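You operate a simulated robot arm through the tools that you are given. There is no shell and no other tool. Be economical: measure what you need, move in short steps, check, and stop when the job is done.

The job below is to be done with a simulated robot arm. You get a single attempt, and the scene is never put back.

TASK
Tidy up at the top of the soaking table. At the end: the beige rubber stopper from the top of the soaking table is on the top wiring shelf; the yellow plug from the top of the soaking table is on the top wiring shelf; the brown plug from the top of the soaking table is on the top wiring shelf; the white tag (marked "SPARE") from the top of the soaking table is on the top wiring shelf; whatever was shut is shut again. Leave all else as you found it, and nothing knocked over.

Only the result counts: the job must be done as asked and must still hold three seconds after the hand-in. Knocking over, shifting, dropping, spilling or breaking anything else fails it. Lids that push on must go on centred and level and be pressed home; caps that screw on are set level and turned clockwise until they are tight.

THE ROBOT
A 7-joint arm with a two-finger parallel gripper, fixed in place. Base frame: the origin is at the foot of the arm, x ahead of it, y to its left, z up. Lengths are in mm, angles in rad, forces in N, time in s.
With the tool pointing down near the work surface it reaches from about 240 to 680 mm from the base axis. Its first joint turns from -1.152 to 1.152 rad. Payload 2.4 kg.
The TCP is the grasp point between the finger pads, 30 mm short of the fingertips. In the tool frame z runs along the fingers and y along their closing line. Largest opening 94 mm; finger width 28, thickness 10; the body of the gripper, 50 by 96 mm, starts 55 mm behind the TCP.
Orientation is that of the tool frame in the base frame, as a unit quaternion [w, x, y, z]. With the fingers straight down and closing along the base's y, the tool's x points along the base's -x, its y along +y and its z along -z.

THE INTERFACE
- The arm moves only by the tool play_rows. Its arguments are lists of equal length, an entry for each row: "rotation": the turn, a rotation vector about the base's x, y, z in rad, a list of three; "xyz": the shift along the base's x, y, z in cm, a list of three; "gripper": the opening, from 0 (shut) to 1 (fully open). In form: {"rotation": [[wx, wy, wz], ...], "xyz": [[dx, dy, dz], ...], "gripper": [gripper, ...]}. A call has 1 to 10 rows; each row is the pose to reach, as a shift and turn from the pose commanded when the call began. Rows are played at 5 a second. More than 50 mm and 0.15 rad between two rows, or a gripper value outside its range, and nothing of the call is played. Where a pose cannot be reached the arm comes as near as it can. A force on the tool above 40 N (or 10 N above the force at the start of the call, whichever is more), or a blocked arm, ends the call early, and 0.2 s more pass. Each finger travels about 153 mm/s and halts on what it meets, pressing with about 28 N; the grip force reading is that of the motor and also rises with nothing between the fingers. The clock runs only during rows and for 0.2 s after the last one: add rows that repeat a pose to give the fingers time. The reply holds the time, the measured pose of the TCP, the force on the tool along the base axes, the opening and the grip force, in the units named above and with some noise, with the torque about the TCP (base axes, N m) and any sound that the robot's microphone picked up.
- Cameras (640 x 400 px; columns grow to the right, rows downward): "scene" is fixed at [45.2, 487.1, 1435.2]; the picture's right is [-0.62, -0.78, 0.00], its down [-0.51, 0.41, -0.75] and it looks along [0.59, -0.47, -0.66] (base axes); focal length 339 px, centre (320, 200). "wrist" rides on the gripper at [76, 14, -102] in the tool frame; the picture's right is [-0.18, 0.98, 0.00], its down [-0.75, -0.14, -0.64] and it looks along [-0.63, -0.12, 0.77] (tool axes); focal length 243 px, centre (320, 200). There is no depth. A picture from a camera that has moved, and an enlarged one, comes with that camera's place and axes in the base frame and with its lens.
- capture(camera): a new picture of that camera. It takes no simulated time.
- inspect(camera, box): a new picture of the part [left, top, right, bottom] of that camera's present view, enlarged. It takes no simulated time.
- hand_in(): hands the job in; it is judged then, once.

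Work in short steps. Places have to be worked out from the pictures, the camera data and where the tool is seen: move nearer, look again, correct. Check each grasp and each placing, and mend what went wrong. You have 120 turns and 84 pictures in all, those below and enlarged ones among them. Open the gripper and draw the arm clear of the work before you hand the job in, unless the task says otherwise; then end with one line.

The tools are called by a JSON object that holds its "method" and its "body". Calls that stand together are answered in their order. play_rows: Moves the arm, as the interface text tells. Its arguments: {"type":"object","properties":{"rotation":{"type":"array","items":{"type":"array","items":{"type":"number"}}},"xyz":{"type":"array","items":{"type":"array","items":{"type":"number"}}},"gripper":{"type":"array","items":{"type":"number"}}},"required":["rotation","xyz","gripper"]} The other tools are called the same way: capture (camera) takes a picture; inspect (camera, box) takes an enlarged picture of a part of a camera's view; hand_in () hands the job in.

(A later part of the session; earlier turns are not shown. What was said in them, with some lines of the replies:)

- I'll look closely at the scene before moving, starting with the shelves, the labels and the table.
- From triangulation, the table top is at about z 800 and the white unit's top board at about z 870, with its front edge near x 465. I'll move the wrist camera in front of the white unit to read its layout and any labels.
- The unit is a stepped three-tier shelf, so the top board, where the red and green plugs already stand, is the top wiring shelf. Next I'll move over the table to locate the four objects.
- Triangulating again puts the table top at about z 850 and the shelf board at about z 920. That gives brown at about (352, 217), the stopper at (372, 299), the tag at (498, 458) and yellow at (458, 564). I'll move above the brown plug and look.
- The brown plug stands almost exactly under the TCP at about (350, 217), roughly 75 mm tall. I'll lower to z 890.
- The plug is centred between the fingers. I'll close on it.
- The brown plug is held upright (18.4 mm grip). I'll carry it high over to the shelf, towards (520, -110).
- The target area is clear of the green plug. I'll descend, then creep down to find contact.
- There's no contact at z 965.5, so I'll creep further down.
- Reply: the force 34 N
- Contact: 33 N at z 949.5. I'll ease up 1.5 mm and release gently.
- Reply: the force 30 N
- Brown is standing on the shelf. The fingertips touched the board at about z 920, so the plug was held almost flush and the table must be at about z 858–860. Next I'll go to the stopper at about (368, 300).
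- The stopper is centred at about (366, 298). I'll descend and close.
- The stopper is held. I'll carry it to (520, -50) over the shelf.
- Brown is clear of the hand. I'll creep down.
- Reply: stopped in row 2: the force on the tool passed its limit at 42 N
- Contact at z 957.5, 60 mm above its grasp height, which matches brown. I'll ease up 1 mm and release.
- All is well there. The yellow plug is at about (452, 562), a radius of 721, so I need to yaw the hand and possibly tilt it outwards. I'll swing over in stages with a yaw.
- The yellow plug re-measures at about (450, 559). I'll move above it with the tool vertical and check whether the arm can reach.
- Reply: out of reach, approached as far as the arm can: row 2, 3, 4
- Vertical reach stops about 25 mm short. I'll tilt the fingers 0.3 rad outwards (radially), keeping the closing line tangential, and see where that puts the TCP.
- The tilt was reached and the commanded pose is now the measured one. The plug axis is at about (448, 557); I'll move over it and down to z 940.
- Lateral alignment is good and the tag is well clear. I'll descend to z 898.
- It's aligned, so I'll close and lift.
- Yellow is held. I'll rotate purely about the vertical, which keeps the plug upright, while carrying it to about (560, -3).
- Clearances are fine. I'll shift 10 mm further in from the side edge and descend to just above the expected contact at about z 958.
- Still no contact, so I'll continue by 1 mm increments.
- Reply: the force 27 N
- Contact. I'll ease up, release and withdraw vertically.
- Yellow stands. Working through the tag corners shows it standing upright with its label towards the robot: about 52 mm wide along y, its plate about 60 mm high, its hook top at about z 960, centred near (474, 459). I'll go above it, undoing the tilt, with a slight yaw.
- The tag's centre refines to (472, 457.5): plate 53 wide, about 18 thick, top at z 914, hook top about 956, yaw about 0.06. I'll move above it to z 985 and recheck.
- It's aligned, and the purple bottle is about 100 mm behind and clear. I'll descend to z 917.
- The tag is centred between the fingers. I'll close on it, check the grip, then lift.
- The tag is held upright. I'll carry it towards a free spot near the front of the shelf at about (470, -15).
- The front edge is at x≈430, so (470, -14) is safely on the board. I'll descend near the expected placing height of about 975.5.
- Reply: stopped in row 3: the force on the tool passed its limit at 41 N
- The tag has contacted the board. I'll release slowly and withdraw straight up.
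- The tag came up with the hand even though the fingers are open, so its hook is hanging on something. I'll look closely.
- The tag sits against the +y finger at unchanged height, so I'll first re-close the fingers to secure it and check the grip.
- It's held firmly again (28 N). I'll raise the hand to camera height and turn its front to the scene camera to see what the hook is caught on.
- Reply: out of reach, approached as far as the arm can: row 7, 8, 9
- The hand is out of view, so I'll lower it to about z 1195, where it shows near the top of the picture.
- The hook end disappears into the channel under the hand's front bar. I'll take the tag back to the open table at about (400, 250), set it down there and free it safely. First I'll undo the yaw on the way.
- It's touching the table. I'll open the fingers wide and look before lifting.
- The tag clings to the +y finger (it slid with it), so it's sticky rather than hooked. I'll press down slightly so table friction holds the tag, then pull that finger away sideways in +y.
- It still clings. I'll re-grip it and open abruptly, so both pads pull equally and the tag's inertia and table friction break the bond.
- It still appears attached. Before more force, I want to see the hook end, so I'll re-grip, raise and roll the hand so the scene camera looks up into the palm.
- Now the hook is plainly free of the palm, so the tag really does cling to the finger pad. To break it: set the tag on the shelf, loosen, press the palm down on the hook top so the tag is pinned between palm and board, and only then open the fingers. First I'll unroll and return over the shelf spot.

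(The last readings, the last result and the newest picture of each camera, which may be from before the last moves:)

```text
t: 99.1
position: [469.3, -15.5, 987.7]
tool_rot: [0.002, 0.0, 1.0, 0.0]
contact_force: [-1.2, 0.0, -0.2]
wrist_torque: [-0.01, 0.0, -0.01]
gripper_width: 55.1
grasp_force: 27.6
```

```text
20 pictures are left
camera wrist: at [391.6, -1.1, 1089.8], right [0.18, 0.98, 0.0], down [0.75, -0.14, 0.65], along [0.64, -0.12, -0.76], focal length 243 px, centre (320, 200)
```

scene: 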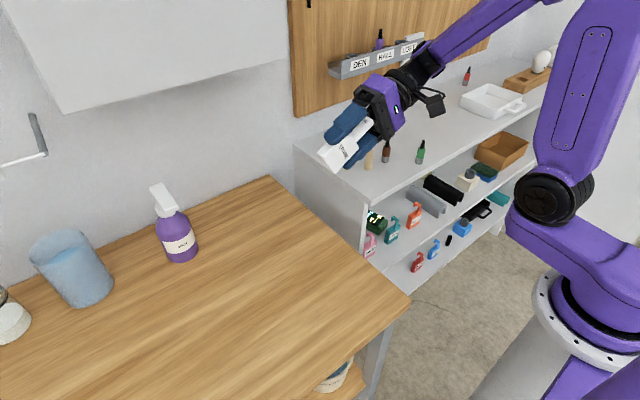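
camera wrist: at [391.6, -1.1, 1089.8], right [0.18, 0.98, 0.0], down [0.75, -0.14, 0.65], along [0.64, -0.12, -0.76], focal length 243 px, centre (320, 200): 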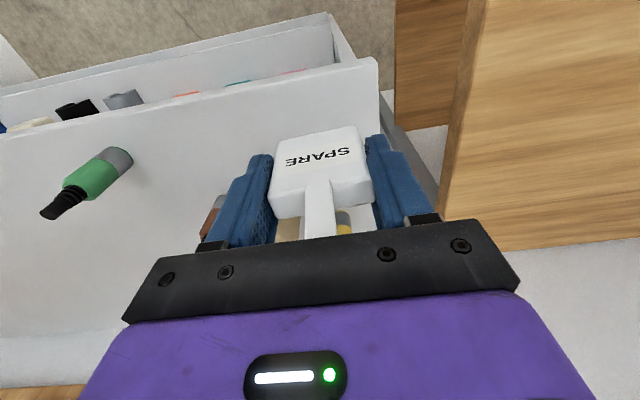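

{"method": "play_rows", "body": {"rotation": [[0, 0, 0], [0, 0, 0], [0, 0, 0], [0, 0, 0]], "xyz": [[0, 0, -0.4], [0, 0, -0.8], [0, 0, -1], [0, 0, -1]], "gripper": [0.3, 0.3, 0.3, 0.3]}}

{"method": "play_rows", "body": {"rotation": [[0, 0, 0], [0, 0, 0], [0, 0, 0]], "xyz": [[0, 0, -0.1], [0, 0, -0.2], [0, 0, -0.2]], "gripper": [0.3, 0.3, 0.3]}}

{"method": "play_rows", "body": {"rotation": [[0, 0, 0], [0, 0, 0], [0, 0, 0]], "xyz": [[0, 0, -0.1], [0, 0, -0.15], [0, 0, -0.15]], "gripper": [0.3, 0.3, 0.3]}}

```text
t: 100.1
position: [467.7, -14.9, 979.6]
tool_rot: [0.003, 0.0, 1.0, 0.0]
contact_force: [0.0, -0.1, 0.1]
wrist_torque: [0.03, 0.0, 0.01]
gripper_width: 55.0
grasp_force: 28.2
```

```text
t: 100.9
position: [468.6, -15.6, 977.4]
tool_rot: [0.003, 0.0, 1.0, 0.0]
contact_force: [-1.0, -0.2, -0.7]
wrist_torque: [0.02, 0.02, -0.01]
gripper_width: 55.2
grasp_force: 28.0
```

```text
t: 101.7
position: [469.1, -15.2, 976.0]
tool_rot: [0.002, 0.0, 1.0, 0.0]
contact_force: [0.6, 0.3, -0.3]
wrist_torque: [0.0, -0.02, -0.01]
gripper_width: 55.1
grasp_force: 27.8
```

I'll loosen the grip and slide down to find the palm-on-hook contact.

{"method": "play_rows", "body": {"rotation": [[0, 0, 0], [0, 0, 0], [0, 0, 0], [0, 0, 0], [0, 0, 0]], "xyz": [[0, 0, 0], [0, 0, -0.1], [0, 0, -0.2], [0, 0, -0.3], [0, 0, -0.3]], "gripper": [0.57, 0.57, 0.57, 0.57, 0.57]}}

{"method": "play_rows", "body": {"rotation": [[0, 0, 0], [0, 0, 0], [0, 0, 0], [0, 0, 0]], "xyz": [[0, 0, -0.1], [0, 0, -0.2], [0, 0, -0.3], [0, 0, -0.3]], "gripper": [0.57, 0.57, 0.57, 0.57]}}

```text
t: 102.9
position: [468.2, -15.2, 972.8]
tool_rot: [0.003, 0.0, 1.0, 0.0]
contact_force: [0.9, -0.4, -0.8]
wrist_torque: [0.01, 0.0, -0.03]
gripper_width: 54.9
grasp_force: 28.2
```

```text
t: 103.7
position: [469.6, -14.8, 972.3]
tool_rot: [0.005, -0.001, 1.0, 0.0]
contact_force: [-2.7, 0.6, 9.9]
wrist_torque: [0.29, 0.18, 0.11]
gripper_width: 54.9
grasp_force: 27.5
stopped in row 4: the force on the tool passed its limit at 43 N (the readings are from after the stop); the commanded pose is now the measured one
```

{"method": "play_rows", "body": {"rotation": [[0, 0, 0], [0, 0, 0], [0, 0, 0], [0, 0, 0], [0, 0, 0], [0, 0, 0], [0, 0, 0]], "xyz": [[0, 0, 0], [0, 0, 0], [0, 0, -0.1], [0, 0, -0.2], [0, 0, -0.3], [0, 0, -0.4], [0, 0, -0.4]], "gripper": [0.6, 0.62, 0.62, 0.62, 0.62, 0.62, 0.62]}}

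{"method": "play_rows", "body": {"rotation": [[0, 0, 0], [0, 0, 0], [0, 0, 0], [0, 0, 0]], "xyz": [[0, 0, -0.1], [0, 0, -0.2], [0, 0, -0.3], [0, 0, -0.3]], "gripper": [0.62, 0.62, 0.62, 0.62]}}

```text
t: 104.8
position: [470.9, -15.2, 972.8]
tool_rot: [0.007, 0.001, 1.0, 0.0]
contact_force: [-0.8, -0.7, 9.2]
wrist_torque: [0.15, 0.11, 0.04]
gripper_width: 57.7
grasp_force: 0.0
stopped in row 5: the force on the tool passed its limit at 42 N (the readings are from after the stop); the commanded pose is now the measured one
```

```text
t: 105.5
position: [472.1, -14.6, 973.1]
tool_rot: [0.008, 0.0, 1.0, 0.0]
contact_force: [-3.0, -0.3, 10.0]
wrist_torque: [0.28, 0.13, 0.09]
gripper_width: 58.2
grasp_force: 0.0
stopped in row 3: the force on the tool passed its limit at 42 N (the readings are from after the stop); the commanded pose is now the measured one
```

With the fingers loose, pushing down still gave 42 N with a torque matching the +y finger, so the bond resists shear strongly. I'll press to about 30 N, so board friction holds the tag, and open the fingers while still pressed.

{"method": "play_rows", "body": {"rotation": [[0, 0, 0], [0, 0, 0], [0, 0, 0], [0, 0, 0], [0, 0, 0], [0, 0, 0]], "xyz": [[0, 0, -0.1], [0, 0, -0.2], [0, 0, -0.2], [0, 0, -0.2], [0, 0, -0.2], [0, 0, -0.2]], "gripper": [0.62, 0.62, 0.9, 1, 1, 1]}}

{"method": "capture", "body": {"camera": "wrist"}}

```text
t: 106.1
position: [474.2, -15.7, 971.1]
tool_rot: [0.011, 0.0, 1.0, -0.001]
contact_force: [-0.2, -0.5, 7.3]
wrist_torque: [0.25, 0.07, 0.0]
gripper_width: 83.9
grasp_force: 0.0
stopped in row 3: the force on the tool passed its limit at 41 N (the readings are from after the stop); the commanded pose is now the measured one
```

```text
19 pictures are left
camera wrist: at [394.4, -2.2, 1071.4], right [0.18, 0.98, 0.0], down [0.74, -0.14, 0.66], along [0.65, -0.12, -0.75], focal length 243 px, centre (320, 200)
```

wrist: 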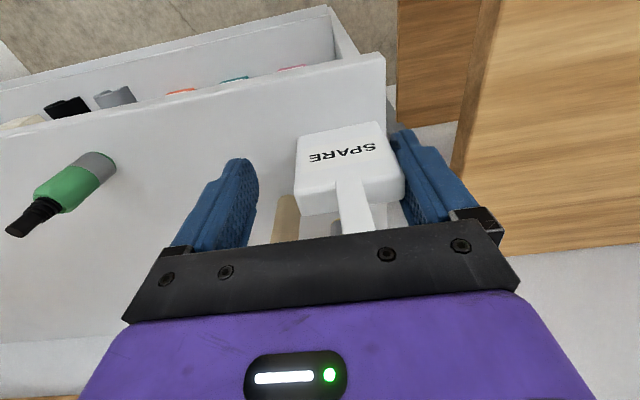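

The tag moved with the finger again. I'll lift just 10 mm slowly to see whether it still comes up after that pressing.

{"method": "play_rows", "body": {"rotation": [[0, 0, 0], [0, 0, 0], [0, 0, 0], [0, 0, 0], [0, 0, 0], [0, 0, 0]], "xyz": [[0, 0, 0.2], [0, 0, 0.4], [0, 0, 0.6], [0, 0, 0.8], [0, 0, 1], [0, 0, 1]], "gripper": [0.9, 0.9, 0.9, 0.9, 0.9, 0.9]}}

{"method": "inspect", "body": {"camera": "wrist", "box": [200, 90, 460, 250]}}

{"method": "inspect", "body": {"camera": "scene", "box": [330, 90, 450, 190]}}

```text
t: 107.5
position: [472.9, -14.5, 981.6]
tool_rot: [0.01, 0.0, 1.0, -0.002]
contact_force: [0.8, 0.0, -0.9]
wrist_torque: [-0.02, 0.0, -0.01]
gripper_width: 84.6
grasp_force: 0.0
```

```text
2.46 times, centred on (330, 170) of wrist
camera zoom: at [394.0, -1.8, 1081.7], right [0.18, 0.98, 0.0], down [0.74, -0.14, 0.66], along [0.65, -0.12, -0.75], focal length 597 px, centre (295, 274)
```

zoom: 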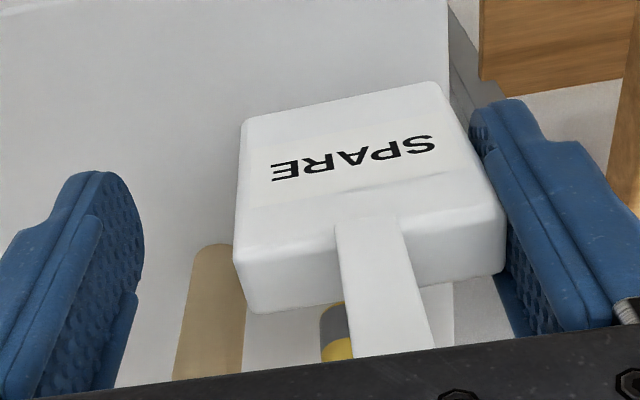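

```text
4.00 times, centred on (390, 140) of scene
camera zoom: at [45.2, 487.1, 1435.2], right [-0.62, -0.78, 0.0], down [-0.51, 0.41, -0.75], along [0.59, -0.47, -0.66], focal length 1356 px, centre (40, 440)
```

zoom: 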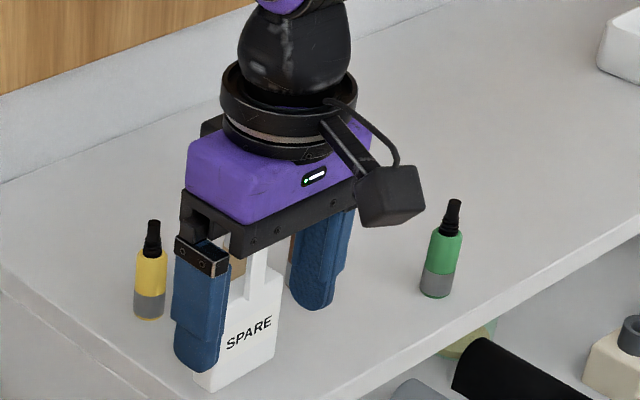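

Still clinging. In the earlier tries the press had already relaxed to only 4–8 N when the fingers opened. I'll do it properly: re-centre and level, set down again, press to a steady 20 N or so, and open quickly under that load.

{"method": "play_rows", "body": {"rotation": [[0, 0.01, 0], [0, 0.02, 0], [0, 0.02, 0], [0, 0.02, 0], [0, 0.02, 0]], "xyz": [[0, 0, 0.2], [-0.1, 0, 0.2], [-0.3, 0, 0.2], [-0.3, 0, 0.2], [-0.3, 0, 0.2]], "gripper": [0.8, 0.7, 0.5, 0.4, 0.3]}}

{"method": "play_rows", "body": {"rotation": [[0, 0, 0], [0, 0, 0], [0, 0, 0], [0, 0, 0]], "xyz": [[0, 0, -0.4], [0, 0, -0.7], [0, 0, -0.9], [0, 0, -0.9]], "gripper": [0.3, 0.3, 0.3, 0.3]}}

```text
t: 108.7
position: [469.1, -15.3, 982.8]
tool_rot: [0.001, 0.0, 1.0, -0.001]
contact_force: [-0.8, -0.3, -0.2]
wrist_torque: [0.0, 0.03, -0.02]
gripper_width: 54.9
grasp_force: 27.9
```

```text
t: 109.7
position: [468.8, -16.1, 974.5]
tool_rot: [0.0, -0.001, 1.0, -0.001]
contact_force: [-0.2, 0.0, 0.0]
wrist_torque: [0.03, 0.02, 0.0]
gripper_width: 54.4
grasp_force: 27.5
```

{"method": "play_rows", "body": {"rotation": [[0, 0, 0], [0, 0, 0], [0, 0, 0]], "xyz": [[0, 0, -0.1], [0, 0, -0.2], [0, 0, -0.2]], "gripper": [0.3, 0.3, 0.3]}}

{"method": "play_rows", "body": {"rotation": [[0, 0, 0], [0, 0, 0], [0, 0, 0]], "xyz": [[0, 0, -0.05], [0, 0, -0.1], [0, 0, -0.1]], "gripper": [0.3, 0.3, 0.3]}}

```text
t: 110.5
position: [469.5, -16.0, 971.5]
tool_rot: [0.0, 0.001, 1.0, -0.001]
contact_force: [0.0, -0.8, 0.3]
wrist_torque: [0.02, -0.02, 0.01]
gripper_width: 54.2
grasp_force: 27.7
```

```text
t: 111.3
position: [469.1, -14.4, 971.2]
tool_rot: [0.0, 0.0, 1.0, -0.002]
contact_force: [-3.8, -1.2, 17.0]
wrist_torque: [0.35, 0.18, 0.13]
gripper_width: 54.2
grasp_force: 27.8
```

There's a steady 17 N press. I'll open quickly while holding this height.

{"method": "play_rows", "body": {"rotation": [[0, 0, 0], [0, 0, 0], [0, 0, 0], [0, 0, 0]], "xyz": [[0, 0, -0.05], [0, 0, -0.05], [0, 0, -0.05], [0, 0, -0.05]], "gripper": [0.3, 0.95, 0.95, 0.95]}}

{"method": "inspect", "body": {"camera": "wrist", "box": [200, 90, 460, 250]}}

```text
t: 112.3
position: [469.7, -16.8, 970.8]
tool_rot: [0.002, 0.001, 1.0, -0.001]
contact_force: [5.6, -6.6, 28.8]
wrist_torque: [0.9, -0.12, -0.23]
gripper_width: 85.8
grasp_force: 0.1
```

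```text
2.46 times, centred on (330, 170) of wrist
camera zoom: at [393.4, -2.8, 1072.3], right [0.19, 0.98, 0.0], down [0.75, -0.14, 0.65], along [0.63, -0.12, -0.76], focal length 597 px, centre (295, 274)
```

zoom: 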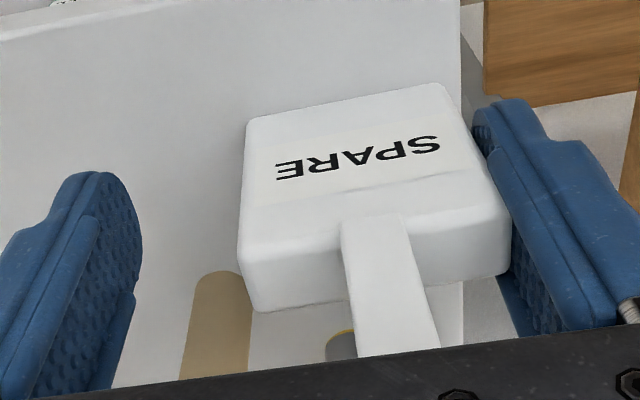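

The press holds the tag (finger travel is lagging, lateral pull about 8 N). I'll increase the pull: open fully and move the hand slightly +y under the same load.

{"method": "play_rows", "body": {"rotation": [[0, 0, 0], [0, 0, 0], [0, 0, 0], [0, 0, 0]], "xyz": [[0, 0, -0.03], [0, 0.1, -0.03], [0, 0.3, -0.03], [0, 0.5, -0.03]], "gripper": [1, 1, 1, 1]}}

{"method": "inspect", "body": {"camera": "wrist", "box": [200, 90, 460, 250]}}

```text
t: 113.3
position: [468.6, -11.0, 970.8]
tool_rot: [0.0, 0.0, 1.0, -0.001]
contact_force: [1.5, -7.5, 25.5]
wrist_torque: [0.69, -0.02, -0.07]
gripper_width: 89.5
grasp_force: 0.0
```

```text
2.46 times, centred on (330, 170) of wrist
camera zoom: at [392.1, 2.3, 1071.6], right [0.18, 0.98, 0.0], down [0.75, -0.14, 0.64], along [0.63, -0.12, -0.77], focal length 597 px, centre (295, 274)
```

zoom: 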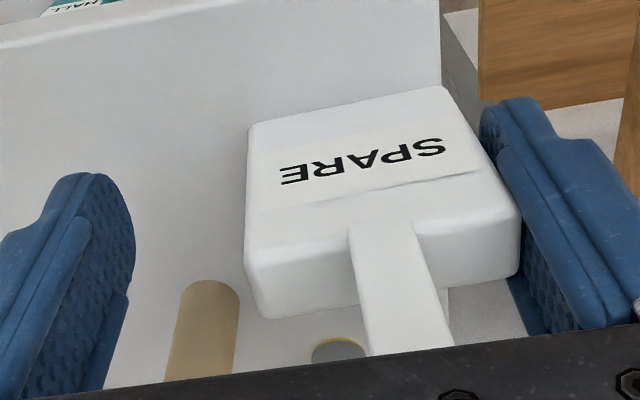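

Friction alone (about 7.5 N) can't beat the bond, and the tag is nearing the side edge. I'll move back in, then use leverage: roll the hand 0.12 rad so only the tag's far (-y) bottom edge meets the board, and press. That peels the pad from the bottom.

{"method": "play_rows", "body": {"rotation": [[0, 0, 0], [0, 0, 0], [0, 0, 0], [0.06, 0, 0], [0.12, 0, 0], [0.12, 0, 0]], "xyz": [[0, 0, 0.4], [0, 0, 1], [0, -0.6, 1.2], [0, -1.2, 1.2], [0, -1.2, 1.2], [0, -1.2, 1.2]], "gripper": [1, 1, 0.9, 0.8, 0.75, 0.75]}}

{"method": "play_rows", "body": {"rotation": [[0, 0, 0], [0, 0, 0], [0, 0, 0], [0, 0, 0]], "xyz": [[0, 0, -0.2], [0, 0, -0.4], [0, 0, -0.6], [0, 0, -0.6]], "gripper": [0.75, 0.75, 0.75, 0.75]}}

```text
t: 114.7
position: [470.0, -21.3, 982.1]
tool_rot: [0.0, 0.0, 0.998, 0.06]
contact_force: [-0.3, -0.6, -0.4]
wrist_torque: [0.04, 0.02, -0.01]
gripper_width: 70.5
grasp_force: 0.1
```

```text
t: 115.7
position: [469.4, -21.7, 975.7]
tool_rot: [0.0, 0.0, 0.998, 0.059]
contact_force: [0.2, 0.4, -1.0]
wrist_torque: [0.0, 0.0, 0.03]
gripper_width: 70.5
grasp_force: 0.0
```

{"method": "play_rows", "body": {"rotation": [[0, 0, 0], [0, 0, 0], [0, 0, 0], [0, 0, 0], [0, 0, 0]], "xyz": [[0, 0, -0.15], [0, 0, -0.3], [0, 0, -0.45], [0, 0, -0.6], [0, 0, -0.7]], "gripper": [0.75, 0.75, 0.75, 0.75, 0.75]}}

{"method": "inspect", "body": {"camera": "wrist", "box": [200, 90, 460, 250]}}

```text
t: 116.9
position: [470.9, -23.0, 969.3]
tool_rot: [0.001, 0.0, 0.998, 0.059]
contact_force: [-1.5, -0.9, 8.5]
wrist_torque: [-0.19, 0.11, -0.02]
gripper_width: 70.7
grasp_force: 0.3
```

```text
2.46 times, centred on (330, 170) of wrist
camera zoom: at [393.5, -21.6, 1072.2], right [0.18, 0.98, 0.12], down [0.75, -0.22, 0.62], along [0.63, -0.03, -0.77], focal length 597 px, centre (295, 274)
```

zoom: 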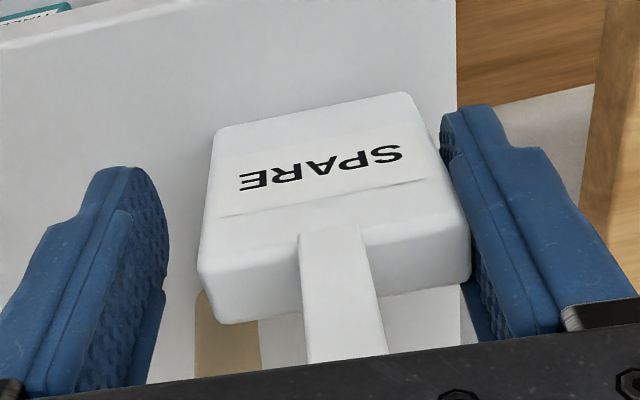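

The contact is at the far edge as intended (8.5 N, torque -0.19). I'll press harder, up to about 35 N.

{"method": "play_rows", "body": {"rotation": [[0, 0, 0], [0, 0, 0], [0, 0, 0], [0, 0, 0]], "xyz": [[0, 0, -0.1], [0, 0, -0.2], [0, 0, -0.28], [0, 0, -0.28]], "gripper": [0.75, 0.75, 0.75, 0.75]}}

{"method": "inspect", "body": {"camera": "wrist", "box": [200, 90, 460, 250]}}

```text
t: 117.9
position: [471.9, -21.5, 967.5]
tool_rot: [0.002, 0.0, 0.998, 0.059]
contact_force: [1.7, 2.6, 36.6]
wrist_torque: [-0.49, -0.02, -0.02]
gripper_width: 71.6
grasp_force: 0.9
```

```text
2.46 times, centred on (330, 170) of wrist
camera zoom: at [393.7, -20.6, 1069.6], right [0.18, 0.98, 0.12], down [0.75, -0.22, 0.62], along [0.63, -0.03, -0.77], focal length 597 px, centre (295, 274)
```

zoom: 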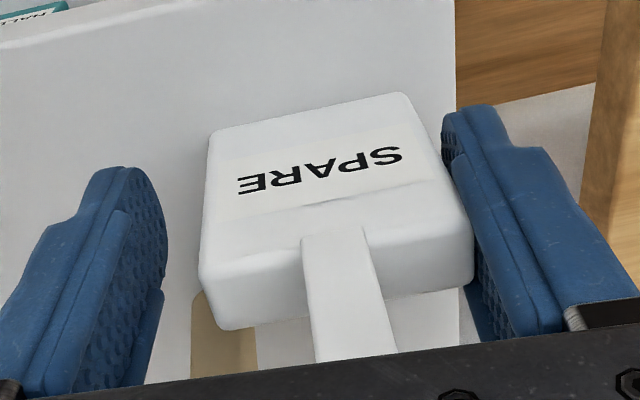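

The bond survives a 36 N peel, so it needs direct tension on the pad. If I roll the other way (-0.6 rad) and press on the tag's lower corner, the board pushes the tag away from the finger, and once free it just leans on that finger. I'll lift, then roll.

{"method": "play_rows", "body": {"rotation": [[0, 0, 0], [0, 0, 0], [-0.12, 0, 0], [-0.24, 0, 0], [-0.36, 0, 0], [-0.48, 0, 0], [-0.6, 0, 0], [-0.72, 0, 0], [-0.72, 0, 0]], "xyz": [[0, 0, 1], [0, 0, 3], [0, 0, 4], [0, 0, 4], [0, 0, 4], [0, 0, 4], [0, 0, 4], [0, 0, 4], [0, 0, 4]], "gripper": [0.75, 0.75, 0.75, 0.75, 0.75, 0.75, 0.75, 0.75, 0.75]}}

{"method": "capture", "body": {"camera": "wrist"}}

{"method": "inspect", "body": {"camera": "scene", "box": [320, 70, 470, 190]}}

```text
t: 119.9
position: [471.2, -22.6, 1007.6]
tool_rot: [0.001, 0.0, 0.955, -0.296]
contact_force: [-0.1, -0.8, -0.4]
wrist_torque: [0.04, 0.02, -0.03]
gripper_width: 70.8
grasp_force: 0.2
```

```text
12 pictures are left
camera wrist: at [393.6, 46.4, 1082.1], right [0.18, 0.81, -0.56], down [0.75, 0.25, 0.61], along [0.63, -0.53, -0.56], focal length 243 px, centre (320, 200)
```

wrist: 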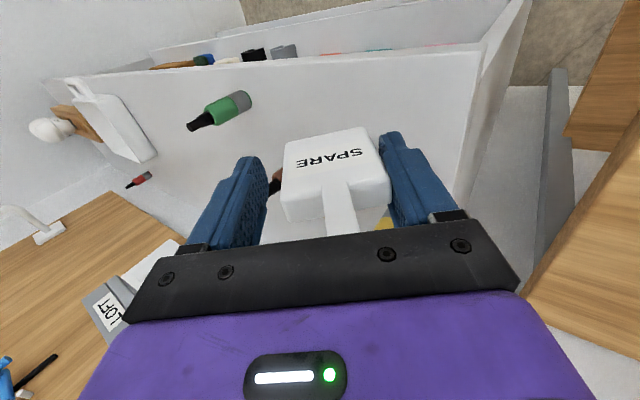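

```text
3.33 times, centred on (395, 130) of scene
camera zoom: at [45.2, 487.1, 1435.2], right [-0.62, -0.78, 0.0], down [-0.51, 0.41, -0.75], along [0.59, -0.47, -0.66], focal length 1130 px, centre (70, 433)
```

zoom: 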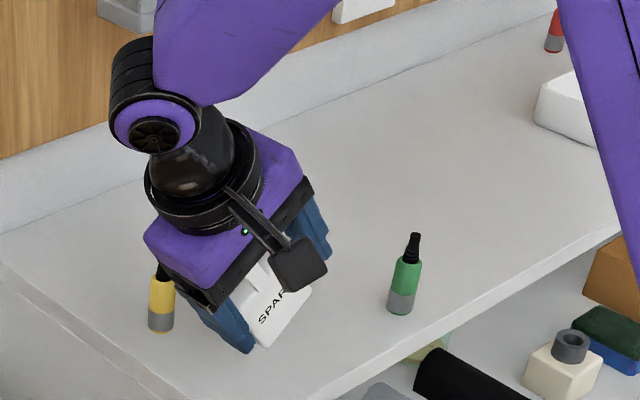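

Clear of the other items. I'll lower until the tag's corner meets the board.

{"method": "play_rows", "body": {"rotation": [[0, 0, 0], [0, 0, 0], [0, 0, 0], [0, 0, 0], [0, 0, 0]], "xyz": [[0, 0, -0.5], [0, 0, -1], [0, 0, -1.4], [0, 0, -1.7], [0, 0, -1.7]], "gripper": [0.75, 0.75, 0.75, 0.75, 0.75]}}

{"method": "play_rows", "body": {"rotation": [[0, 0, 0], [0, 0, 0], [0, 0, 0], [0, 0, 0]], "xyz": [[0, 0, -0.15], [0, 0, -0.3], [0, 0, -0.45], [0, 0, -0.5]], "gripper": [0.75, 0.75, 0.75, 0.75]}}

```text
t: 121.1
position: [470.2, -21.3, 989.8]
tool_rot: [0.0, 0.0, 0.955, -0.296]
contact_force: [0.4, 0.0, 0.1]
wrist_torque: [0.02, -0.04, 0.0]
gripper_width: 70.7
grasp_force: 0.2
```

```text
t: 122.1
position: [469.4, -22.7, 984.9]
tool_rot: [0.0, 0.0, 0.955, -0.296]
contact_force: [-0.6, -0.6, -1.9]
wrist_torque: [0.02, 0.0, 0.03]
gripper_width: 70.6
grasp_force: 0.3
```

{"method": "play_rows", "body": {"rotation": [[0, 0, 0], [0, 0, 0], [0, 0, 0], [0, 0, 0]], "xyz": [[0, 0, -0.15], [0, 0, -0.3], [0, 0, -0.4], [0, 0, -0.4]], "gripper": [0.75, 0.75, 0.75, 0.75]}}

{"method": "play_rows", "body": {"rotation": [[0, 0, 0], [0, 0, 0], [0, 0, 0]], "xyz": [[0, 0, -0.1], [0, 0, -0.2], [0, 0, -0.2]], "gripper": [0.75, 0.75, 0.75]}}

```text
t: 123.1
position: [470.3, -21.4, 979.8]
tool_rot: [0.0, 0.0, 0.955, -0.296]
contact_force: [0.0, -0.4, -0.1]
wrist_torque: [0.02, 0.0, -0.01]
gripper_width: 70.7
grasp_force: 0.0
```

```text
t: 123.9
position: [470.1, -22.3, 979.3]
tool_rot: [-0.001, 0.0, 0.955, -0.296]
contact_force: [-1.3, 1.3, 5.0]
wrist_torque: [0.05, 0.05, 0.0]
gripper_width: 69.8
grasp_force: 0.0
```

Corner contact (5 N). I'll press harder in small steps.

{"method": "play_rows", "body": {"rotation": [[0, 0, 0], [0, 0, 0], [0, 0, 0], [0, 0, 0]], "xyz": [[0, 0, -0.1], [0, 0, -0.2], [0, 0, -0.3], [0, 0, -0.3]], "gripper": [0.75, 0.75, 0.75, 0.75]}}

{"method": "inspect", "body": {"camera": "wrist", "box": [200, 90, 460, 250]}}

```text
t: 124.9
position: [470.4, -21.3, 975.7]
tool_rot: [0.003, 0.001, 0.955, -0.297]
contact_force: [-1.4, 12.4, 37.2]
wrist_torque: [0.58, 0.07, -0.04]
gripper_width: 66.1
grasp_force: 0.0
```

```text
2.46 times, centred on (330, 170) of wrist
camera zoom: at [393.6, 47.2, 1051.8], right [0.18, 0.81, -0.55], down [0.75, 0.25, 0.61], along [0.63, -0.53, -0.56], focal length 597 px, centre (295, 274)
```

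zoom: 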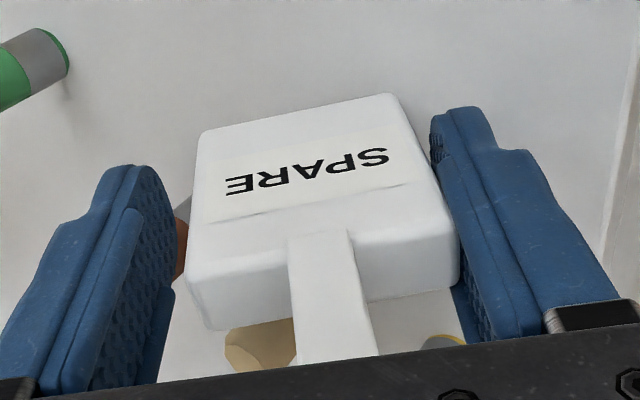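

The tension on the pad is still only about 11 N, because board friction is acting the wrong way. Dragging the hand +y while pressed reverses the friction and roughly triples the tension.

{"method": "play_rows", "body": {"rotation": [[0, 0, 0], [0, 0, 0], [0, 0, 0], [0, 0, 0], [0, 0, 0], [0, 0, 0]], "xyz": [[0, 0.2, 0], [0, 0.5, 0], [0, 0.8, 0], [0, 1.2, 0], [0, 1.6, 0], [0, 1.6, 0]], "gripper": [0.8, 0.85, 0.9, 0.95, 1, 1]}}

{"method": "inspect", "body": {"camera": "wrist", "box": [200, 90, 460, 250]}}

```text
t: 126.3
position: [469.7, -7.0, 976.6]
tool_rot: [-0.001, 0.0, 0.955, -0.297]
contact_force: [-1.8, -5.9, 7.2]
wrist_torque: [-0.16, 0.09, 0.08]
gripper_width: 88.5
grasp_force: 0.1
```

```text
2.46 times, centred on (330, 170) of wrist
camera zoom: at [393.4, 62.3, 1051.3], right [0.18, 0.81, -0.56], down [0.75, 0.25, 0.61], along [0.63, -0.53, -0.57], focal length 597 px, centre (295, 274)
```

zoom: 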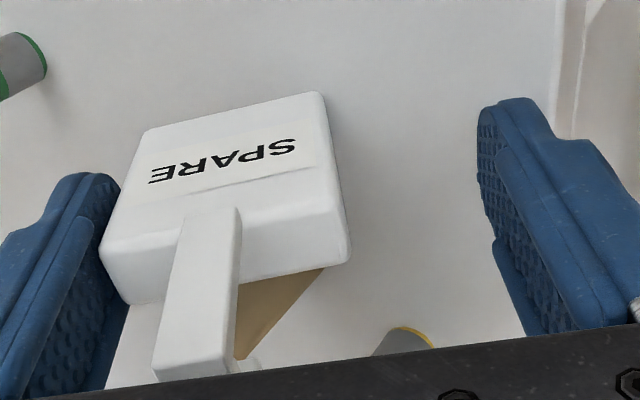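

It's off the right finger. I'll check how the tag is standing before moving.

{"method": "inspect", "body": {"camera": "scene", "box": [330, 90, 450, 190]}}

```text
4.00 times, centred on (390, 140) of scene
camera zoom: at [45.1, 486.9, 1435.2], right [-0.62, -0.78, 0.0], down [-0.51, 0.41, -0.75], along [0.59, -0.47, -0.66], focal length 1356 px, centre (40, 440)
```

zoom: 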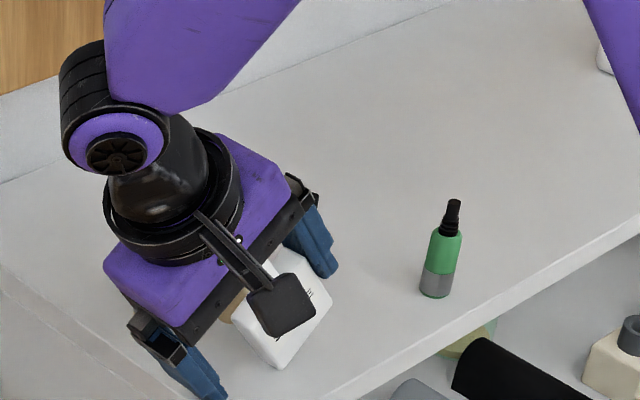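

The right-hand bond broke, but the tag hopped onto the left finger, still aligned with the hand and 5 mm clear of the board. The break needs strong tension at a small tilt, so the tag rocks back upright. I'll mirror it: lift, roll to +0.35 with the fingers fully open, and drag -y while pressed.

{"method": "play_rows", "body": {"rotation": [[0, 0, 0], [0, 0, 0], [0.13, 0, 0], [0.26, 0, 0], [0.39, 0, 0], [0.52, 0, 0], [0.65, 0, 0], [0.8, 0, 0], [0.95, 0, 0], [0.95, 0, 0]], "xyz": [[0, 0, 1], [0, 0, 3], [0, 0.5, 4], [0, 1, 4], [0, 1.5, 4], [0, 1.7, 4], [0, 1.7, 4], [0, 1.7, 4], [0, 1.7, 4], [0, 1.7, 4]], "gripper": [1, 1, 1, 1, 1, 1, 1, 1, 1, 1]}}

{"method": "capture", "body": {"camera": "wrist"}}

```text
t: 127.7
position: [472.7, 8.6, 1019.2]
tool_rot: [0.007, 0.0, 0.998, -0.069]
contact_force: [0.5, -0.7, 3.8]
wrist_torque: [-0.15, -0.04, -0.04]
gripper_width: 94.2
grasp_force: 0.1
stopped in row 6: the force on the tool passed its limit at 49 N (the readings are from after the stop); the commanded pose is now the measured one
```

```text
7 pictures are left
camera wrist: at [395.4, 34.6, 1118.1], right [0.18, 0.97, -0.13], down [0.75, -0.05, 0.66], along [0.64, -0.22, -0.74], focal length 243 px, centre (320, 200)
```

wrist: 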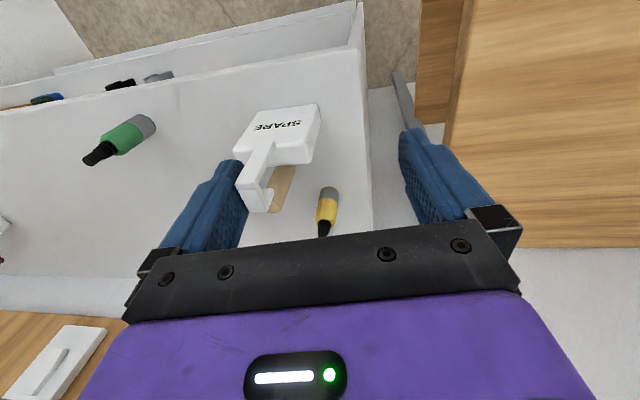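

The tag now appears to be standing on the board by itself, at about x 465 and y -66 to -7, with the left fingertip just touching the -y side of its hook. I'll unload slightly, slide the hand gently -y away from the hook, then lift straight up.

{"method": "play_rows", "body": {"rotation": [[0, 0, 0], [0, 0, 0], [0, 0, 0], [0, 0, 0], [0, 0, 0], [0, 0, 0]], "xyz": [[0, 0, 0.1], [0, -0.2, 0.1], [0, -0.4, 0.1], [0, -0.7, 0.1], [0, -1, 0.1], [0, -1, 0.1]], "gripper": [1, 1, 1, 1, 1, 1]}}

{"method": "inspect", "body": {"camera": "wrist", "box": [180, 80, 440, 250]}}

```text
t: 129.1
position: [472.5, -1.7, 1020.8]
tool_rot: [0.005, -0.001, 0.998, -0.067]
contact_force: [-0.1, 0.5, -0.7]
wrist_torque: [-0.02, 0.0, 0.0]
gripper_width: 94.0
grasp_force: 0.0
```

```text
2.35 times, centred on (310, 165) of wrist
camera zoom: at [395.0, 25.3, 1119.2], right [0.18, 0.97, -0.13], down [0.75, -0.05, 0.66], along [0.64, -0.22, -0.74], focal length 571 px, centre (344, 282)
```

zoom: 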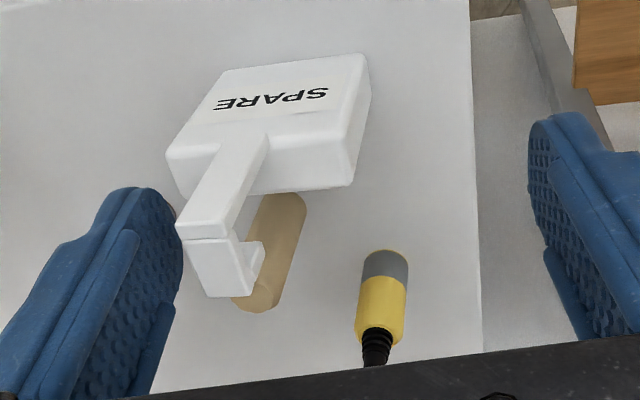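

The tag stayed put (y -59 to -7, upright) while the hand moved 10 mm away, and the forces are zero. I'll lift straight up.

{"method": "play_rows", "body": {"rotation": [[0, 0, 0], [0, 0, 0], [0, 0, 0], [0, 0, 0], [0, 0, 0], [0, 0, 0], [0, 0, 0]], "xyz": [[0, 0, 0.5], [0, 0, 1.5], [0, 0, 3], [0, 0, 6], [0, 0, 10], [-4, 0, 12], [-8, 0, 13]], "gripper": [1, 1, 1, 1, 1, 1, 1]}}

{"method": "play_rows", "body": {"rotation": [[0.07, 0, 0], [0.135, 0, 0], [0.135, 0, 0], [0.135, 0, 0], [0.135, 0, 0]], "xyz": [[-2, 4, 0], [-4, 8, 0], [-5, 12, 0], [-5, 16, 0], [-5, 20, 0]], "gripper": [1, 1, 1, 1, 1]}}

{"method": "inspect", "body": {"camera": "scene", "box": [310, 90, 450, 210]}}

```text
t: 130.7
position: [390.5, -2.4, 1150.5]
tool_rot: [0.005, -0.001, 0.998, -0.068]
contact_force: [1.3, 0.2, 0.2]
wrist_torque: [0.01, -0.02, -0.02]
gripper_width: 93.9
grasp_force: 0.0
```

```text
t: 131.9
position: [344.9, 196.6, 1150.8]
tool_rot: [0.006, 0.0, 1.0, -0.001]
contact_force: [0.1, -0.1, -0.9]
wrist_torque: [-0.03, -0.01, 0.03]
gripper_width: 93.8
grasp_force: 0.1
```

```text
3.33 times, centred on (380, 150) of scene
camera zoom: at [45.2, 487.1, 1435.1], right [-0.62, -0.78, 0.0], down [-0.51, 0.41, -0.75], along [0.59, -0.47, -0.66], focal length 1130 px, centre (120, 367)
```

zoom: 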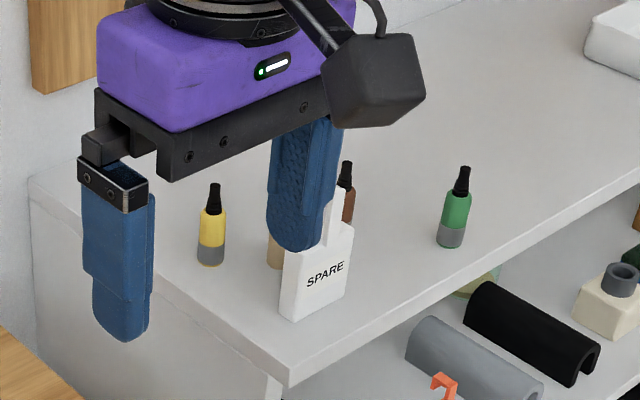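

The tag stands on the shelf. I'll move further clear and check the whole scene.

{"method": "play_rows", "body": {"rotation": [[0, 0, 0], [0, 0, 0], [0, 0, 0], [0, 0, 0], [0, 0, 0]], "xyz": [[0, 4, 1], [0, 8, 2], [0, 12, 2], [0, 16, 2], [0, 16, 2]], "gripper": [1, 1, 1, 1, 1]}}

{"method": "capture", "body": {"camera": "scene"}}

{"method": "inspect", "body": {"camera": "scene", "box": [320, 110, 450, 200]}}

```text
t: 133.1
position: [341.8, 357.7, 1170.3]
tool_rot: [0.005, 0.001, 1.0, -0.002]
contact_force: [-0.6, 0.1, 0.3]
wrist_torque: [0.02, 0.0, 0.01]
gripper_width: 94.2
grasp_force: 0.2
```

```text
4 pictures are left
```

scene: 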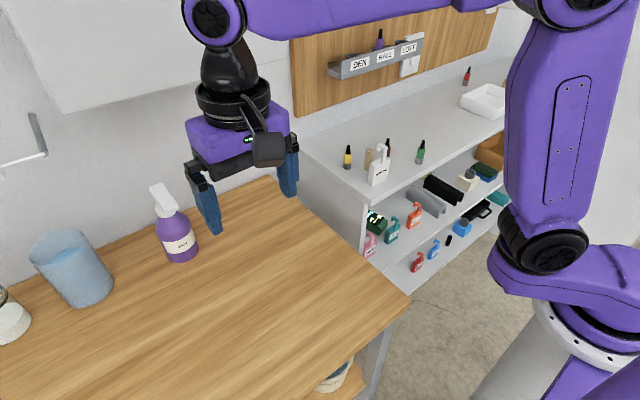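

```text
4.44 times, centred on (385, 155) of scene
camera zoom: at [45.2, 487.1, 1435.2], right [-0.62, -0.78, 0.0], down [-0.51, 0.41, -0.75], along [0.59, -0.47, -0.66], focal length 1506 px, centre (31, 400)
```

zoom: 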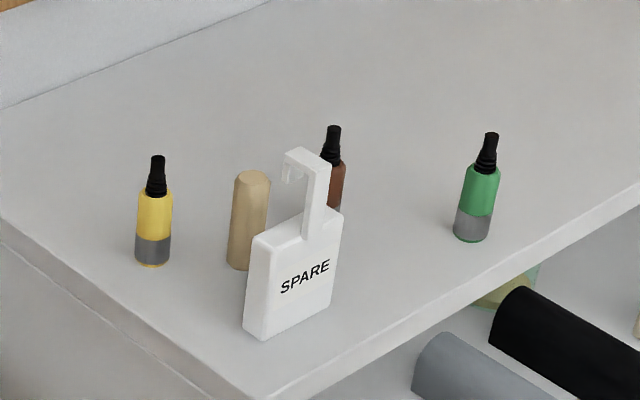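

All four items stand upright on the top wiring shelf, the table is otherwise as it was, and the gripper is open and clear. I'm handing in.

{"method": "hand_in", "body": {}}

```text
The job is handed in.
```

The stopper, both plugs and the "SPARE" tag are standing upright on the top wiring shelf, and nothing shut was opened. The tag clung to the fingers and took several tries to free, with pushes of about 40–49 N, but the last picture shows nothing knocked over or visibly shifted.
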